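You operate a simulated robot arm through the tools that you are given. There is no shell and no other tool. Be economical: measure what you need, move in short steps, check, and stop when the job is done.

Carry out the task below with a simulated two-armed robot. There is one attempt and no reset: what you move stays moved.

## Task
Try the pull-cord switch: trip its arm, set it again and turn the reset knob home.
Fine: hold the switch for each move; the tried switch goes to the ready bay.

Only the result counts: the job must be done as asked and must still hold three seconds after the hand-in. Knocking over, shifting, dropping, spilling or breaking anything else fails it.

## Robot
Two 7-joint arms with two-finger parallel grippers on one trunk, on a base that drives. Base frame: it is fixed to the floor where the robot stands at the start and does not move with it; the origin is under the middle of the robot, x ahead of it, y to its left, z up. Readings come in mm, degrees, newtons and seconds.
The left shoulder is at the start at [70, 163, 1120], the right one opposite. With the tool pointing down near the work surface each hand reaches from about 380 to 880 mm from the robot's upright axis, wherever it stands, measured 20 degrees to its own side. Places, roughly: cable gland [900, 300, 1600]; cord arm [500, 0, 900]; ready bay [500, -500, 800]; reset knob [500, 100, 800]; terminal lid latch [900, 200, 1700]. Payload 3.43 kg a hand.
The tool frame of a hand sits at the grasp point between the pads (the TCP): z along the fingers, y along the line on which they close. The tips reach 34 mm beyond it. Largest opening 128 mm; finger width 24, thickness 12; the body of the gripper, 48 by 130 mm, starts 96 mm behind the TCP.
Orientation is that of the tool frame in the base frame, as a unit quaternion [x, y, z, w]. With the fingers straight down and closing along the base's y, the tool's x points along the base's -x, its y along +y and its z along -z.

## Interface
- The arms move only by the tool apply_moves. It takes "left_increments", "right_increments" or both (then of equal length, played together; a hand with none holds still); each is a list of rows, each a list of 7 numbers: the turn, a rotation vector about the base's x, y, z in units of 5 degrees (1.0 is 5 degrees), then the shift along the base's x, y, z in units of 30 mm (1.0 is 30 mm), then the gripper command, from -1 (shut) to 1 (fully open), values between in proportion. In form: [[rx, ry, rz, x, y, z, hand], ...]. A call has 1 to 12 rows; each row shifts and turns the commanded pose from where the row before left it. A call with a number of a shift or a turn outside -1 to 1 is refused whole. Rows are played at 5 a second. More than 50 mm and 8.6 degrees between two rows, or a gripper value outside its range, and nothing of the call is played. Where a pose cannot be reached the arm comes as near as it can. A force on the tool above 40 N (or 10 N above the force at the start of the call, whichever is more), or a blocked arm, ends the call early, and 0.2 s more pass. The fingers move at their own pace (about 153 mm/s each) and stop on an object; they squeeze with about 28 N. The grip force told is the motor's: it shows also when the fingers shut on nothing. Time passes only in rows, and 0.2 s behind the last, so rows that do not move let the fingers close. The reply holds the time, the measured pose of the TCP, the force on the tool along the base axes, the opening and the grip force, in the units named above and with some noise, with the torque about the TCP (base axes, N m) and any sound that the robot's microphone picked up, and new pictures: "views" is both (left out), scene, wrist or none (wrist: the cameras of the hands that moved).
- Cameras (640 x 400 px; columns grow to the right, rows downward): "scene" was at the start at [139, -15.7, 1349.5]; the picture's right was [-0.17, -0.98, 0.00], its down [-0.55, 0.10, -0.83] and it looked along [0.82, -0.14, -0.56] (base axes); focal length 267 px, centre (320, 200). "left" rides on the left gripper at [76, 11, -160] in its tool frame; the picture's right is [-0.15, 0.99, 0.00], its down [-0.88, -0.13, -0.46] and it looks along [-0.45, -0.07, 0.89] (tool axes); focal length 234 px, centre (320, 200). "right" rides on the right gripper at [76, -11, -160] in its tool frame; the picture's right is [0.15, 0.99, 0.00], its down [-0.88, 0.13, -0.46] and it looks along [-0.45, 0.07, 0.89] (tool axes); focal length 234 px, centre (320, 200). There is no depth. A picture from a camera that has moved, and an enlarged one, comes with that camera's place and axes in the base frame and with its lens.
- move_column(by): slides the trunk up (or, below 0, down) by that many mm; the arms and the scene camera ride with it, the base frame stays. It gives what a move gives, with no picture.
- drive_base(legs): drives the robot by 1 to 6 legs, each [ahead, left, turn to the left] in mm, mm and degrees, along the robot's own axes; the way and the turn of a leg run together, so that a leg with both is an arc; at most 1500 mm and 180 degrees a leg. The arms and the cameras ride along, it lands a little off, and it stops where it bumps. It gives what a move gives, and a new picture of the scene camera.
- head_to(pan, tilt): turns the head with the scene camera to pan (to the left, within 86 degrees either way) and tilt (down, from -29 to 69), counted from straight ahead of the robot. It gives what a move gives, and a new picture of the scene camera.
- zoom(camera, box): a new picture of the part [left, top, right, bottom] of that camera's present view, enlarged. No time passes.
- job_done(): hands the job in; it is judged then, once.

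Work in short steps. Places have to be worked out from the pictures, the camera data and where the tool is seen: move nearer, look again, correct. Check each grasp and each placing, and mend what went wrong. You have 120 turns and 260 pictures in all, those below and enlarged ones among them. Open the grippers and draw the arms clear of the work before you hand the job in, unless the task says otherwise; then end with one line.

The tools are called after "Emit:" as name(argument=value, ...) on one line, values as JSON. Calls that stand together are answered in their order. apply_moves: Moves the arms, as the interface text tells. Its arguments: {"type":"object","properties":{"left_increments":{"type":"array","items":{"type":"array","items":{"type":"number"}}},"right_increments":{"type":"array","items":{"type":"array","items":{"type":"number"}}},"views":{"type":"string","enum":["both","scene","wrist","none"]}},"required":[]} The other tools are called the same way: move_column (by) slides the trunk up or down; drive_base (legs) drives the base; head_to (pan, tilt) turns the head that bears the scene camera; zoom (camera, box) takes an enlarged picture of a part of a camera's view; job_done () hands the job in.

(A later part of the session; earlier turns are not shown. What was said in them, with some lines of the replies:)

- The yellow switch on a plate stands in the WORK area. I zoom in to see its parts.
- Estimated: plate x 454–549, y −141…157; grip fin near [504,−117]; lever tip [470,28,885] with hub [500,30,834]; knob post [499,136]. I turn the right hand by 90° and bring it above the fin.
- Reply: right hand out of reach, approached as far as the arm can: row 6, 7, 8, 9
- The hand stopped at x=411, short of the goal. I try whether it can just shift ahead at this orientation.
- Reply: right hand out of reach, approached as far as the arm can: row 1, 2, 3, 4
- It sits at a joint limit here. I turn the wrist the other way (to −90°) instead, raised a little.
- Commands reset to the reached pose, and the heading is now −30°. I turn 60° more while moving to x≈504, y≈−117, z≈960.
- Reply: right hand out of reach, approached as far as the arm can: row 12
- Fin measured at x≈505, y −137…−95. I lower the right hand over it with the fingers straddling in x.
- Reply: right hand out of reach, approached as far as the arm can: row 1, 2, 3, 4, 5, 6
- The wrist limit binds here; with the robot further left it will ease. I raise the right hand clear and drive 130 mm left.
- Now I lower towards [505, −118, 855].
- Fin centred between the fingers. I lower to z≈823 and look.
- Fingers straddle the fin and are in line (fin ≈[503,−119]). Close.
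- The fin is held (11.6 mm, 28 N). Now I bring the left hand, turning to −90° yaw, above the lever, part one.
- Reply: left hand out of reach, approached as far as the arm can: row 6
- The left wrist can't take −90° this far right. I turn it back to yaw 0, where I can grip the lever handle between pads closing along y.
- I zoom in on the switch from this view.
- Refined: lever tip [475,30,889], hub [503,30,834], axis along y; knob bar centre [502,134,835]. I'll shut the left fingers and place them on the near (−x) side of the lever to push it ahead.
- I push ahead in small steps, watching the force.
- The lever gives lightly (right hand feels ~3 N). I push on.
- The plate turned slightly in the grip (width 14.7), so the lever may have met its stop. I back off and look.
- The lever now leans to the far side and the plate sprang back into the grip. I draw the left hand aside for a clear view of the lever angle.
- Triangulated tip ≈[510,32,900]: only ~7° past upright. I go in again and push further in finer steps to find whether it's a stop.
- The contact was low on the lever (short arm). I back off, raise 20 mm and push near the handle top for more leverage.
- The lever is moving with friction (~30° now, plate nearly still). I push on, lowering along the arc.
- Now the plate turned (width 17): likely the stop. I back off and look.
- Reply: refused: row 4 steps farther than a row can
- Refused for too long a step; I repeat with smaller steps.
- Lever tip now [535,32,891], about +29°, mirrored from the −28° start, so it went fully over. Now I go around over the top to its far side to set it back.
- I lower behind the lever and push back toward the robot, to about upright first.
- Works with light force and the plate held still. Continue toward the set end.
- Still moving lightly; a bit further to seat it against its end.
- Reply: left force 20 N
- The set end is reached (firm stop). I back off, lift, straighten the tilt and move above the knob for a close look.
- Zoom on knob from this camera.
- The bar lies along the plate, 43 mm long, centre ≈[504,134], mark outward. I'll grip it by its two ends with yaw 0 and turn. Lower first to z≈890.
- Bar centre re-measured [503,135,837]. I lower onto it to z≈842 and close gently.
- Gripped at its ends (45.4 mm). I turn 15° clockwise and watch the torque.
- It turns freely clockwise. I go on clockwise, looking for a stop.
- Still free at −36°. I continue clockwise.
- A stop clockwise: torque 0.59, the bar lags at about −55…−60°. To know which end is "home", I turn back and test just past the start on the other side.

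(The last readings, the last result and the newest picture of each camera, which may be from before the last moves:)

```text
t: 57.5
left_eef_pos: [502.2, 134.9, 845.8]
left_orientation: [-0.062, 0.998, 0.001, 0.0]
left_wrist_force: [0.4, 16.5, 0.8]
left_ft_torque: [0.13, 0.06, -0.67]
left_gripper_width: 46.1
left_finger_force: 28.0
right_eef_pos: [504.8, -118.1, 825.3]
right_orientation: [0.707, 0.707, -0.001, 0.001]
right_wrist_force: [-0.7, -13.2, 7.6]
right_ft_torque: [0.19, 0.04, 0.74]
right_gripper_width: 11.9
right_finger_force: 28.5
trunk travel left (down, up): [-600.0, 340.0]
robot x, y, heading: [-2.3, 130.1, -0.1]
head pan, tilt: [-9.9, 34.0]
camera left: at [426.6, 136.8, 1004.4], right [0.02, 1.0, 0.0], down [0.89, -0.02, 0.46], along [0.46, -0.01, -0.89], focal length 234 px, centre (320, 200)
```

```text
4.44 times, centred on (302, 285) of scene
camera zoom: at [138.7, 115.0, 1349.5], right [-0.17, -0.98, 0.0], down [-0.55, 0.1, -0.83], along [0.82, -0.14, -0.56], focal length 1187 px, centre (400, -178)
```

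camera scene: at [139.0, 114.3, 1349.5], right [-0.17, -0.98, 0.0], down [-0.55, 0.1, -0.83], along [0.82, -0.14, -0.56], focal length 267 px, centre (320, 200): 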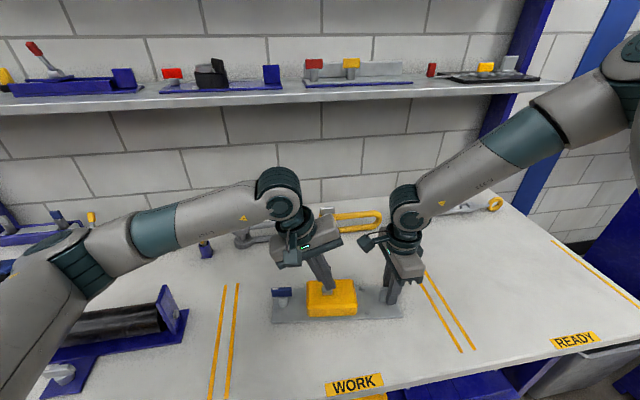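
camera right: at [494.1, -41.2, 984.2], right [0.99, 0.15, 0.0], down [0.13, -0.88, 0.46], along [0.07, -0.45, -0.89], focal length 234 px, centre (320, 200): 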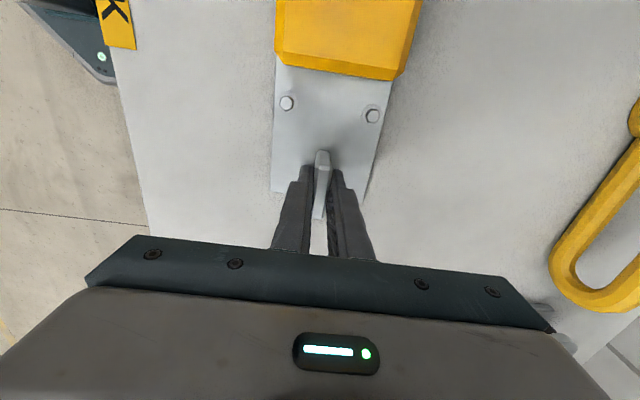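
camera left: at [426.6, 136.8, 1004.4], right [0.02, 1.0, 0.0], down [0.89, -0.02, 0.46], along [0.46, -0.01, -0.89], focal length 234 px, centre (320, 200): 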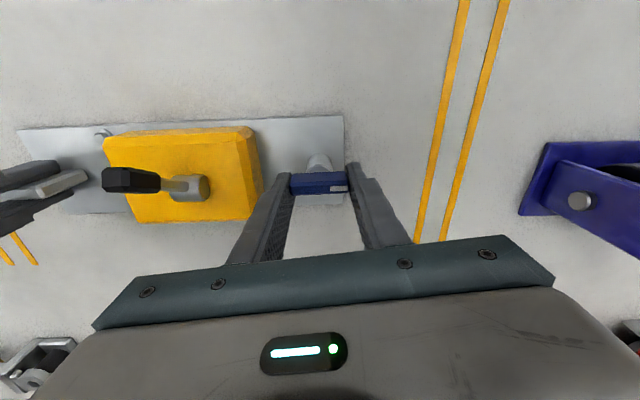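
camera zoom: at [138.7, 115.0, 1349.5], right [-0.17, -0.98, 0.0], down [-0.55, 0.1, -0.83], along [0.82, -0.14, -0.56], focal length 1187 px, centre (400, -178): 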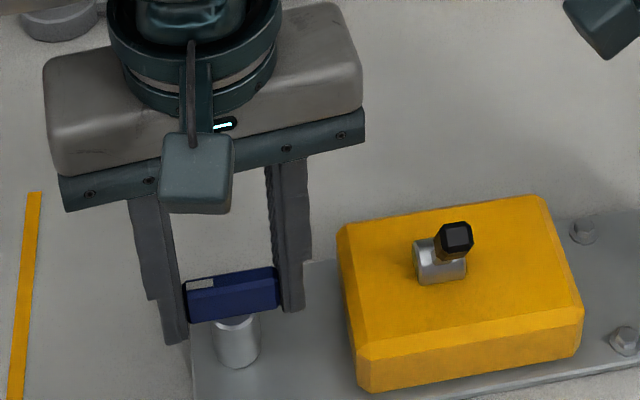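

A hard stop right at the start on this side, so home is the clockwise end. I turn it fully clockwise to that stop.

Emit:
apply_moves(left_increments=[[0, 0, -1, 0, 0, 0, -0.6], [0, 0, -1, 0, 0, 0, -0.6], [0, 0, -1, 0, 0, 0, -0.6], [0, 0, -1, 0, 0, 0, -0.6], [0, 0, -1, 0, 0, 0, -0.6], [0, 0, -1, 0, 0, 0, -0.6], [0, 0, -1, 0, 0, 0, -0.6], [0, 0, -1, 0, 0, 0, -0.6], [0, 0, -1, 0, 0, 0, -0.6], [0, 0, -1, 0, 0, 0, -0.6], [0, 0, -1, 0, 0, 0, -0.6], [0, 0, -1, 0, 0, 0, -0.6]], views="none")

Emit:
apply_moves(left_increments=[[0, 0, -0.8, 0, 0, 0, -0.6], [0, 0, -0.8, 0, 0, 0, -0.6], [0, 0, -0.8, 0, 0, 0, -0.6]], views="wrist")

```text
t: 60.1
left_eef_pos: [503.0, 135.1, 845.0]
left_orientation: [0.447, 0.895, -0.002, -0.001]
left_wrist_force: [2.9, -0.7, -0.4]
left_ft_torque: [0.29, 0.13, -0.03]
left_gripper_width: 45.4
left_finger_force: 28.3
right_eef_pos: [504.1, -116.3, 825.5]
right_orientation: [0.706, 0.708, 0.0, -0.001]
right_wrist_force: [-3.6, -1.9, 5.9]
right_ft_torque: [-0.24, 0.15, 0.7]
right_gripper_width: 11.9
right_finger_force: 27.9
trunk travel left (down, up): [-600.0, 340.0]
robot x, y, heading: [3.6, 130.4, 0.2]
head pan, tilt: [-9.9, 34.0]
```

```text
t: 60.9
left_eef_pos: [502.3, 136.1, 844.6]
left_orientation: [0.537, 0.844, 0.0, 0.0]
left_wrist_force: [3.8, 4.2, -1.1]
left_ft_torque: [0.06, -0.07, 0.56]
left_gripper_width: 46.5
left_finger_force: 28.1
right_eef_pos: [504.8, -117.4, 825.2]
right_orientation: [0.707, 0.708, 0.0, 0.0]
right_wrist_force: [-3.3, -2.3, 4.4]
right_ft_torque: [0.19, 0.11, 0.28]
right_gripper_width: 11.6
right_finger_force: 28.1
trunk travel left (down, up): [-600.0, 340.0]
robot x, y, heading: [2.2, 127.6, -0.0]
head pan, tilt: [-9.9, 34.0]
camera left: at [481.5, 208.9, 1004.3], right [0.96, 0.29, 0.0], down [0.25, -0.85, 0.46], along [0.13, -0.44, -0.89], focal length 234 px, centre (320, 200)
```

left: 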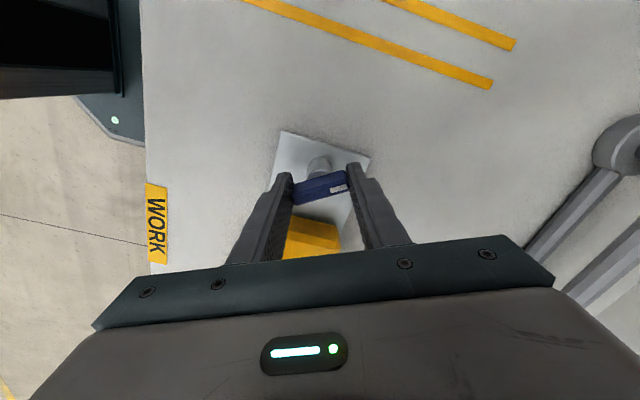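

At the stop (0.56 N m). I open the left hand and lift straight up, then look.

Emit:
apply_moves(left_increments=[[0, 0, 0, 0, 0, 0, -0.1], [0, 0, 0, 0, 0, 0, 0], [0, 0, 0, 0, 0, 0.8, 0], [0, 0, 0, 0, 0, 1, 0], [0, 0, 0, 0, 0, 1, 0], [0, 0, 0, 0, 0, 1, 0], [0, 0, 0, 0, 0.5, 1, 0], [0, 0, 0, 0, 1, 0.5, 0], [0, 0, 0, 0, 1, 0, 0]], views="wrist")

Emit:
zoom(camera="scene", box=[250, 250, 410, 350])

```text
t: 62.9
left_eef_pos: [503.8, 211.0, 1004.1]
left_orientation: [0.538, 0.843, -0.001, 0.0]
left_wrist_force: [0.1, -0.7, 0.5]
left_ft_torque: [0.01, 0.03, 0.02]
left_gripper_width: 64.1
left_finger_force: 0.1
right_eef_pos: [504.7, -117.3, 825.4]
right_orientation: [0.707, 0.707, 0.0, 0.0]
right_wrist_force: [-0.9, 1.0, -1.0]
right_ft_torque: [0.06, -0.13, 0.05]
right_gripper_width: 11.5
right_finger_force: 27.9
trunk travel left (down, up): [-600.0, 340.0]
robot x, y, heading: [3.0, 129.8, -0.1]
head pan, tilt: [-9.9, 34.0]
camera left: at [482.2, 285.3, 1162.6], right [0.96, 0.28, 0.0], down [0.25, -0.85, 0.46], along [0.13, -0.44, -0.89], focal length 234 px, centre (320, 200)
```

left: 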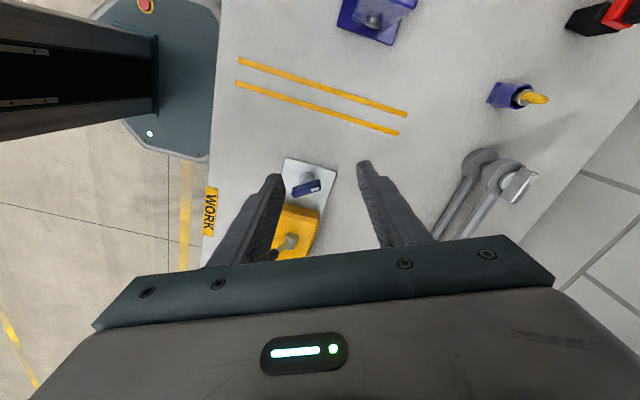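

```text
4.00 times, centred on (330, 300) of scene
camera zoom: at [139.0, 115.4, 1349.5], right [-0.17, -0.98, 0.0], down [-0.55, 0.1, -0.83], along [0.82, -0.14, -0.56], focal length 1068 px, centre (280, -200)
```

zoom: 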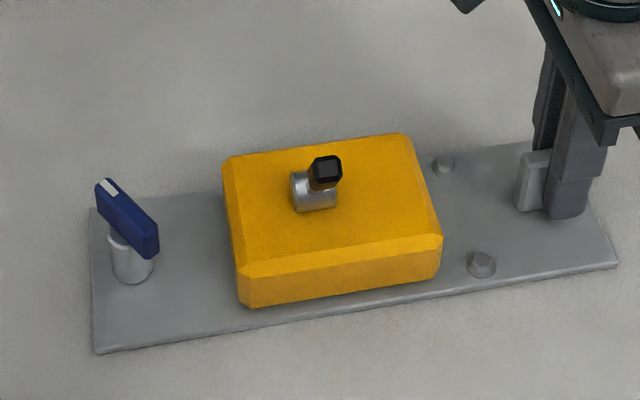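

Knob stays at its clockwise stop, lever is back at its set end, switch still held. The ready bay spans y≈−255…−702, so plate centre → y≈−480; I slide the switch along the table with the right hand (no cantilever lift), first 50 mm as a test.

Emit:
apply_moves(right_increments=[[0, 0, 0, 0, -0.2, 0, -1], [0, 0, 0, 0, -0.35, 0, -1], [0, 0, 0, 0, -0.4, 0, -1], [0, 0, 0, 0, -0.4, 0, -1], [0, 0, 0, 0, -0.3, 0, -1]], views="scene")

```text
t: 64.1
left_eef_pos: [502.8, 212.2, 1004.3]
left_orientation: [0.537, 0.844, 0.0, -0.001]
left_wrist_force: [-0.3, 0.5, 0.6]
left_ft_torque: [0.02, -0.02, 0.02]
left_gripper_width: 64.1
left_finger_force: 0.1
right_eef_pos: [504.6, -165.8, 824.2]
right_orientation: [0.707, 0.708, 0.001, 0.001]
right_wrist_force: [0.6, 0.8, 5.5]
right_ft_torque: [0.21, 0.36, 0.0]
right_gripper_width: 11.5
right_finger_force: 27.9
trunk travel left (down, up): [-600.0, 340.0]
robot x, y, heading: [-0.0, 127.3, -0.0]
head pan, tilt: [-9.9, 34.0]
camera scene: at [138.6, 114.8, 1349.6], right [-0.17, -0.99, 0.0], down [-0.55, 0.1, -0.83], along [0.82, -0.14, -0.56], focal length 267 px, centre (320, 200)
```

scene: 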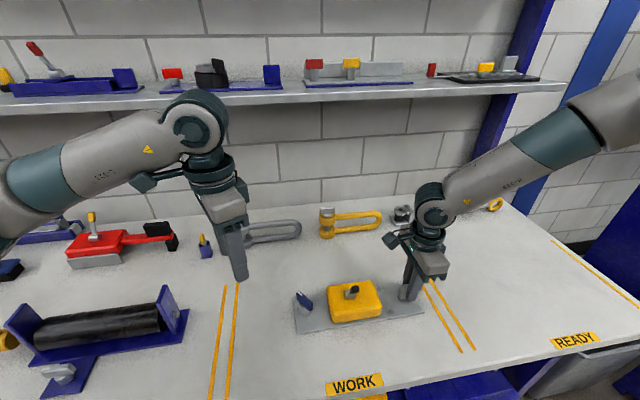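

It slides well with little force. I slide on another 240 mm.

Emit:
apply_moves(right_increments=[[0, 0, 0, 0, -0.3, 0, -1], [0, 0, 0, 0, -0.4, 0, -1], [0, 0, 0, 0, -0.4, 0, -1], [0, 0, 0, 0, -0.4, 0, -1], [0, 0, 0, 0, -0.4, 0, -1], [0, 0, 0, 0, -0.4, 0, -1], [0, 0, 0, 0, -0.4, 0, -1], [0, 0, 0, 0, -0.4, 0, -1], [0, 0, 0, 0, -0.4, 0, -1], [0, 0, 0, 0, -0.4, 0, -1], [0, 0, 0, 0, -0.3, 0, -1]], views="none")

Emit:
apply_moves(right_increments=[[0, 0, 0, 0, -0.3, 0, -1], [0, 0, 0, 0, -0.4, 0, -1], [0, 0, 0, 0, -0.4, 0, -1], [0, 0, 0, 0, -0.4, 0, -1], [0, 0, 0, 0, -0.4, 0, -1], [0, 0, 0, 0, -0.4, 0, -1], [0, 0, 0, 0, -0.4, 0, -1], [0, 0, 0, 0, -0.4, 0, -1], [0, 0, 0, 0, -0.4, 0, -1], [0, 0, 0, 0, -0.4, 0, -1], [0, 0, 0, 0, -0.3, 0, -1]], views="scene")

```text
t: 66.5
left_eef_pos: [503.8, 212.3, 1003.4]
left_orientation: [0.537, 0.844, 0.0, 0.0]
left_wrist_force: [0.5, 0.0, -0.3]
left_ft_torque: [-0.04, 0.03, -0.04]
left_gripper_width: 63.9
left_finger_force: 0.0
right_eef_pos: [505.5, -293.8, 824.6]
right_orientation: [0.707, 0.707, 0.001, 0.0]
right_wrist_force: [0.3, 0.3, 3.9]
right_ft_torque: [0.49, 0.2, 0.0]
right_gripper_width: 11.7
right_finger_force: 28.2
trunk travel left (down, up): [-600.0, 340.0]
robot x, y, heading: [0.7, 129.1, -0.1]
head pan, tilt: [-9.9, 34.0]
```

```text
t: 68.9
left_eef_pos: [503.5, 211.1, 1002.8]
left_orientation: [0.538, 0.843, 0.0, 0.0]
left_wrist_force: [0.3, -1.0, 0.2]
left_ft_torque: [0.02, 0.01, 0.0]
left_gripper_width: 64.0
left_finger_force: 0.1
right_eef_pos: [503.8, -420.0, 825.0]
right_orientation: [0.707, 0.707, 0.0, 0.0]
right_wrist_force: [0.4, -0.9, 0.0]
right_ft_torque: [-0.35, -0.1, 0.0]
right_gripper_width: 11.7
right_finger_force: 28.2
trunk travel left (down, up): [-600.0, 340.0]
robot x, y, heading: [-0.3, 130.1, -0.0]
head pan, tilt: [-9.9, 34.0]
camera scene: at [139.3, 113.9, 1349.4], right [-0.17, -0.98, 0.0], down [-0.55, 0.1, -0.83], along [0.82, -0.14, -0.56], focal length 267 px, centre (320, 200)
```

scene: 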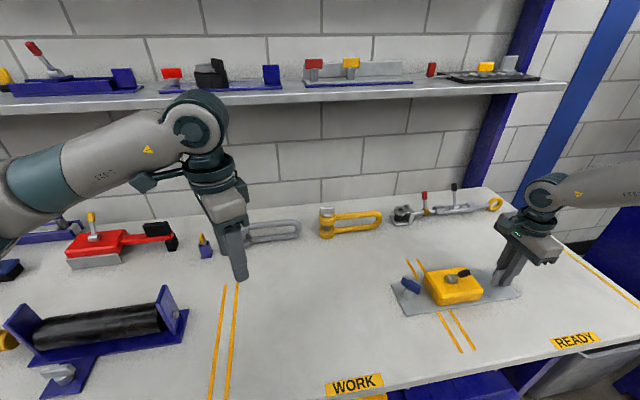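

I now drive the base 190 mm to the right with the switch in hand, which drags it fully into the bay.

Emit:
drive_base(legs=[[0, -60, 0], [0, -60, 0], [0, -65, 0]])

```text
t: 71.0
left_eef_pos: [504.0, 27.6, 1001.5]
left_orientation: [0.537, 0.844, 0.0, 0.0]
left_wrist_force: [0.1, -0.9, 0.2]
left_ft_torque: [0.04, 0.01, -0.01]
left_gripper_width: 64.0
left_finger_force: 0.1
right_eef_pos: [504.1, -602.7, 824.3]
right_orientation: [0.706, 0.708, 0.0, 0.0]
right_wrist_force: [1.6, 3.6, 6.4]
right_ft_torque: [-0.79, 0.48, -0.12]
right_gripper_width: 11.8
right_finger_force: 27.7
trunk travel left (down, up): [-600.0, 340.0]
robot x, y, heading: [0.0, -48.4, -0.0]
head pan, tilt: [-9.9, 34.0]
camera scene: at [138.9, -69.5, 1349.4], right [-0.17, -0.99, 0.0], down [-0.55, 0.1, -0.83], along [0.82, -0.14, -0.56], focal length 267 px, centre (320, 200)
```

scene: 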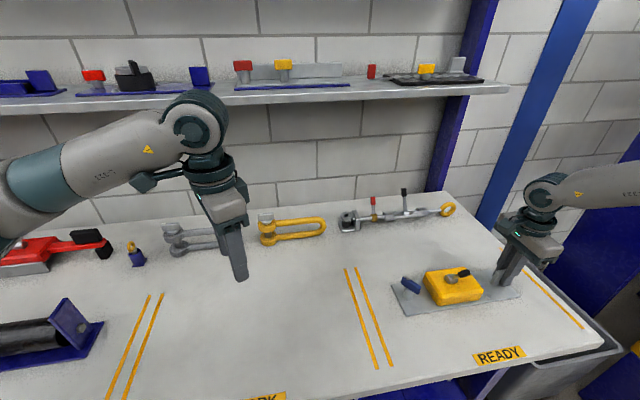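

The switch lies between the bay lines. I zoom to check before letting go.

Emit:
zoom(camera="scene", box=[340, 240, 600, 370])

```text
2.46 times, centred on (470, 305) of scene
camera zoom: at [138.9, -69.5, 1349.4], right [-0.17, -0.99, 0.0], down [-0.55, 0.1, -0.83], along [0.82, -0.14, -0.56], focal length 657 px, centre (-49, -58)
```

zoom: 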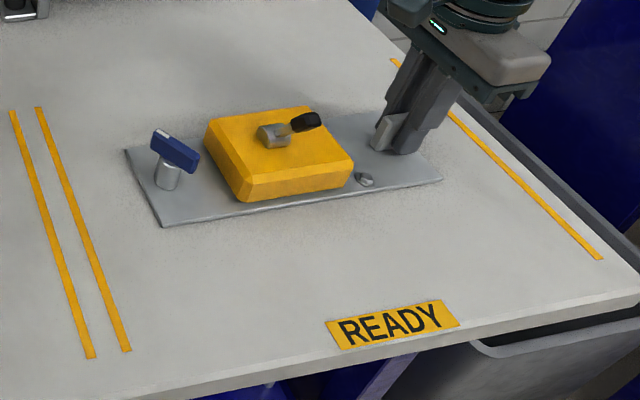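

All in place inside the bay. I open the right hand and lift straight up.

Emit:
apply_moves(right_increments=[[0, 0, 0, 0, 0, 0, -0.5], [0, 0, 0, 0, 0, 0, 0], [0, 0, 0, 0, 0, 0, 0], [0, 0, 0, 0, 0, 0.7, 0], [0, 0, 0, 0, 0, 1, 0], [0, 0, 0, 0, 0, 1, 0], [0, 0, 0, 0, 0, 1, 0], [0, 0, 0, 0, 0, 1, 0], [0, 0, 0, -0.5, 0, 1, 0], [0, 0, 0, -0.5, 0, 1, 0]], views="both")

Emit:
zoom(camera="scene", box=[340, 240, 600, 370])

```text
t: 73.2
left_eef_pos: [503.9, 28.9, 1003.0]
left_orientation: [0.536, 0.844, 0.0, 0.001]
left_wrist_force: [0.2, -0.5, -0.2]
left_ft_torque: [-0.04, 0.02, 0.02]
left_gripper_width: 63.9
left_finger_force: 0.1
right_eef_pos: [472.5, -601.5, 1027.0]
right_orientation: [0.706, 0.708, 0.0, 0.0]
right_wrist_force: [0.0, 1.1, 0.4]
right_ft_torque: [-0.03, 0.02, -0.02]
right_gripper_width: 64.2
right_finger_force: 0.0
trunk travel left (down, up): [-600.0, 340.0]
robot x, y, heading: [-1.5, -57.8, -0.0]
head pan, tilt: [-9.9, 34.0]
camera scene: at [138.2, -68.3, 1349.6], right [-0.17, -0.99, 0.0], down [-0.55, 0.1, -0.83], along [0.82, -0.14, -0.56], focal length 267 px, centre (320, 200)
camera right: at [462.4, -525.6, 1186.2], right [0.99, 0.15, 0.0], down [0.13, -0.88, 0.46], along [0.07, -0.45, -0.89], focal length 234 px, centre (320, 200)
```

scene: 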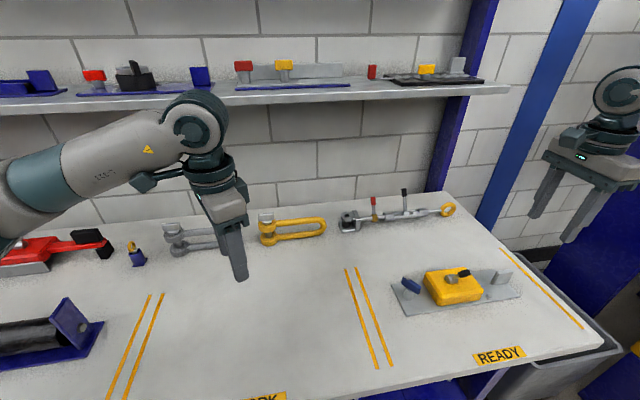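
right: 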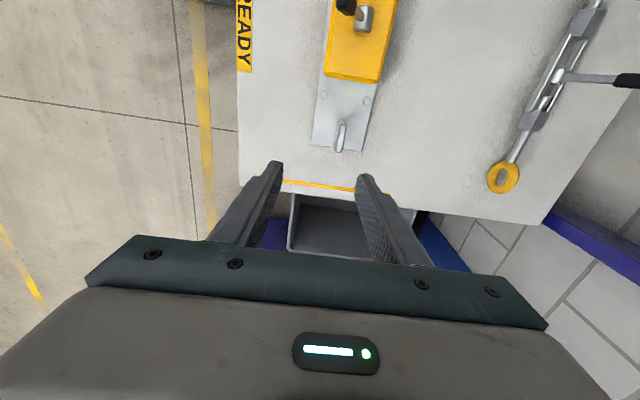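

```text
2.46 times, centred on (470, 305) of scene
camera zoom: at [138.2, -68.3, 1349.6], right [-0.17, -0.99, 0.0], down [-0.55, 0.1, -0.83], along [0.82, -0.14, -0.56], focal length 657 px, centre (-49, -58)
```

zoom: 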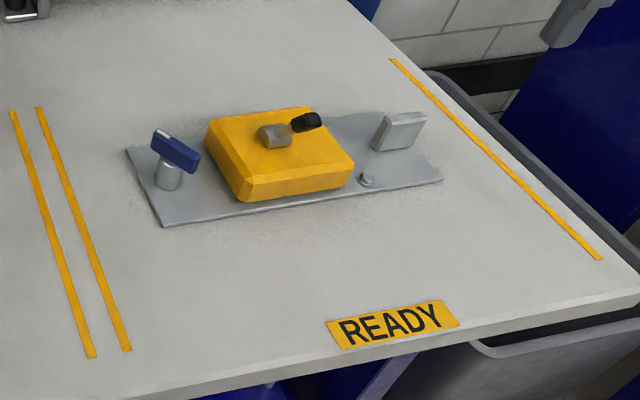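

The switch rests in the bay, and nothing else moved. I open both hands fully and raise the left one clear.

Emit:
apply_moves(left_increments=[[0, 0, 0, 0, 0, 1, 1], [0, 0, 0, 0, 0, 1, 1], [0, 0, 0, 0, 0, 1, 1]], right_increments=[[0, 0, 0, 0, 0, 0.5, 1], [0, 0, 0, 0, 0, 0.5, 1], [0, 0, 0, 0, 0, 0, 1]], views="scene")

```text
t: 74.0
left_eef_pos: [503.6, 28.7, 1094.6]
left_orientation: [0.537, 0.844, 0.001, -0.001]
left_wrist_force: [-0.3, -0.3, -0.5]
left_ft_torque: [0.02, -0.02, 0.02]
left_gripper_width: 127.9
left_finger_force: 0.1
right_eef_pos: [474.1, -603.8, 1057.5]
right_orientation: [0.707, 0.707, 0.001, 0.001]
right_wrist_force: [-0.3, -0.6, -0.2]
right_ft_torque: [0.02, 0.0, -0.01]
right_gripper_width: 128.2
right_finger_force: 0.0
trunk travel left (down, up): [-600.0, 340.0]
robot x, y, heading: [1.8, -56.4, 0.2]
head pan, tilt: [-9.9, 34.0]
camera scene: at [138.5, -69.3, 1349.5], right [-0.17, -0.99, 0.0], down [-0.55, 0.1, -0.83], along [0.82, -0.14, -0.56], focal length 267 px, centre (320, 200)
```

scene: 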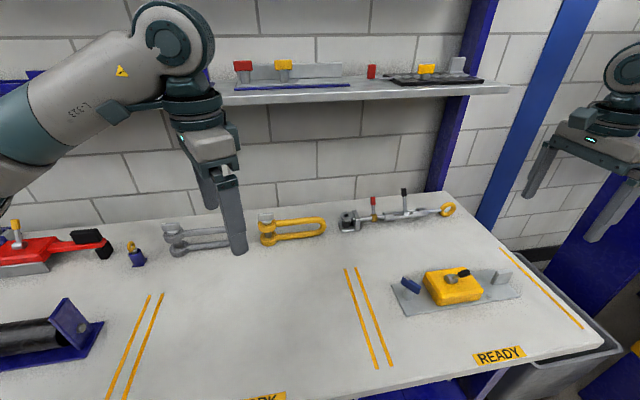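

Everything is in place and the arms are clear, so I hand the job in.

Emit:
job_done()

```text
The job is handed in.
```

I tripped the switch's arm, set it back, turned the reset knob clockwise to its stop (taken as home, as it started hard against its other stop), and left it in the ready bay; the right hand held the switch throughout, though it twisted slightly in the grip under the hardest pushes.
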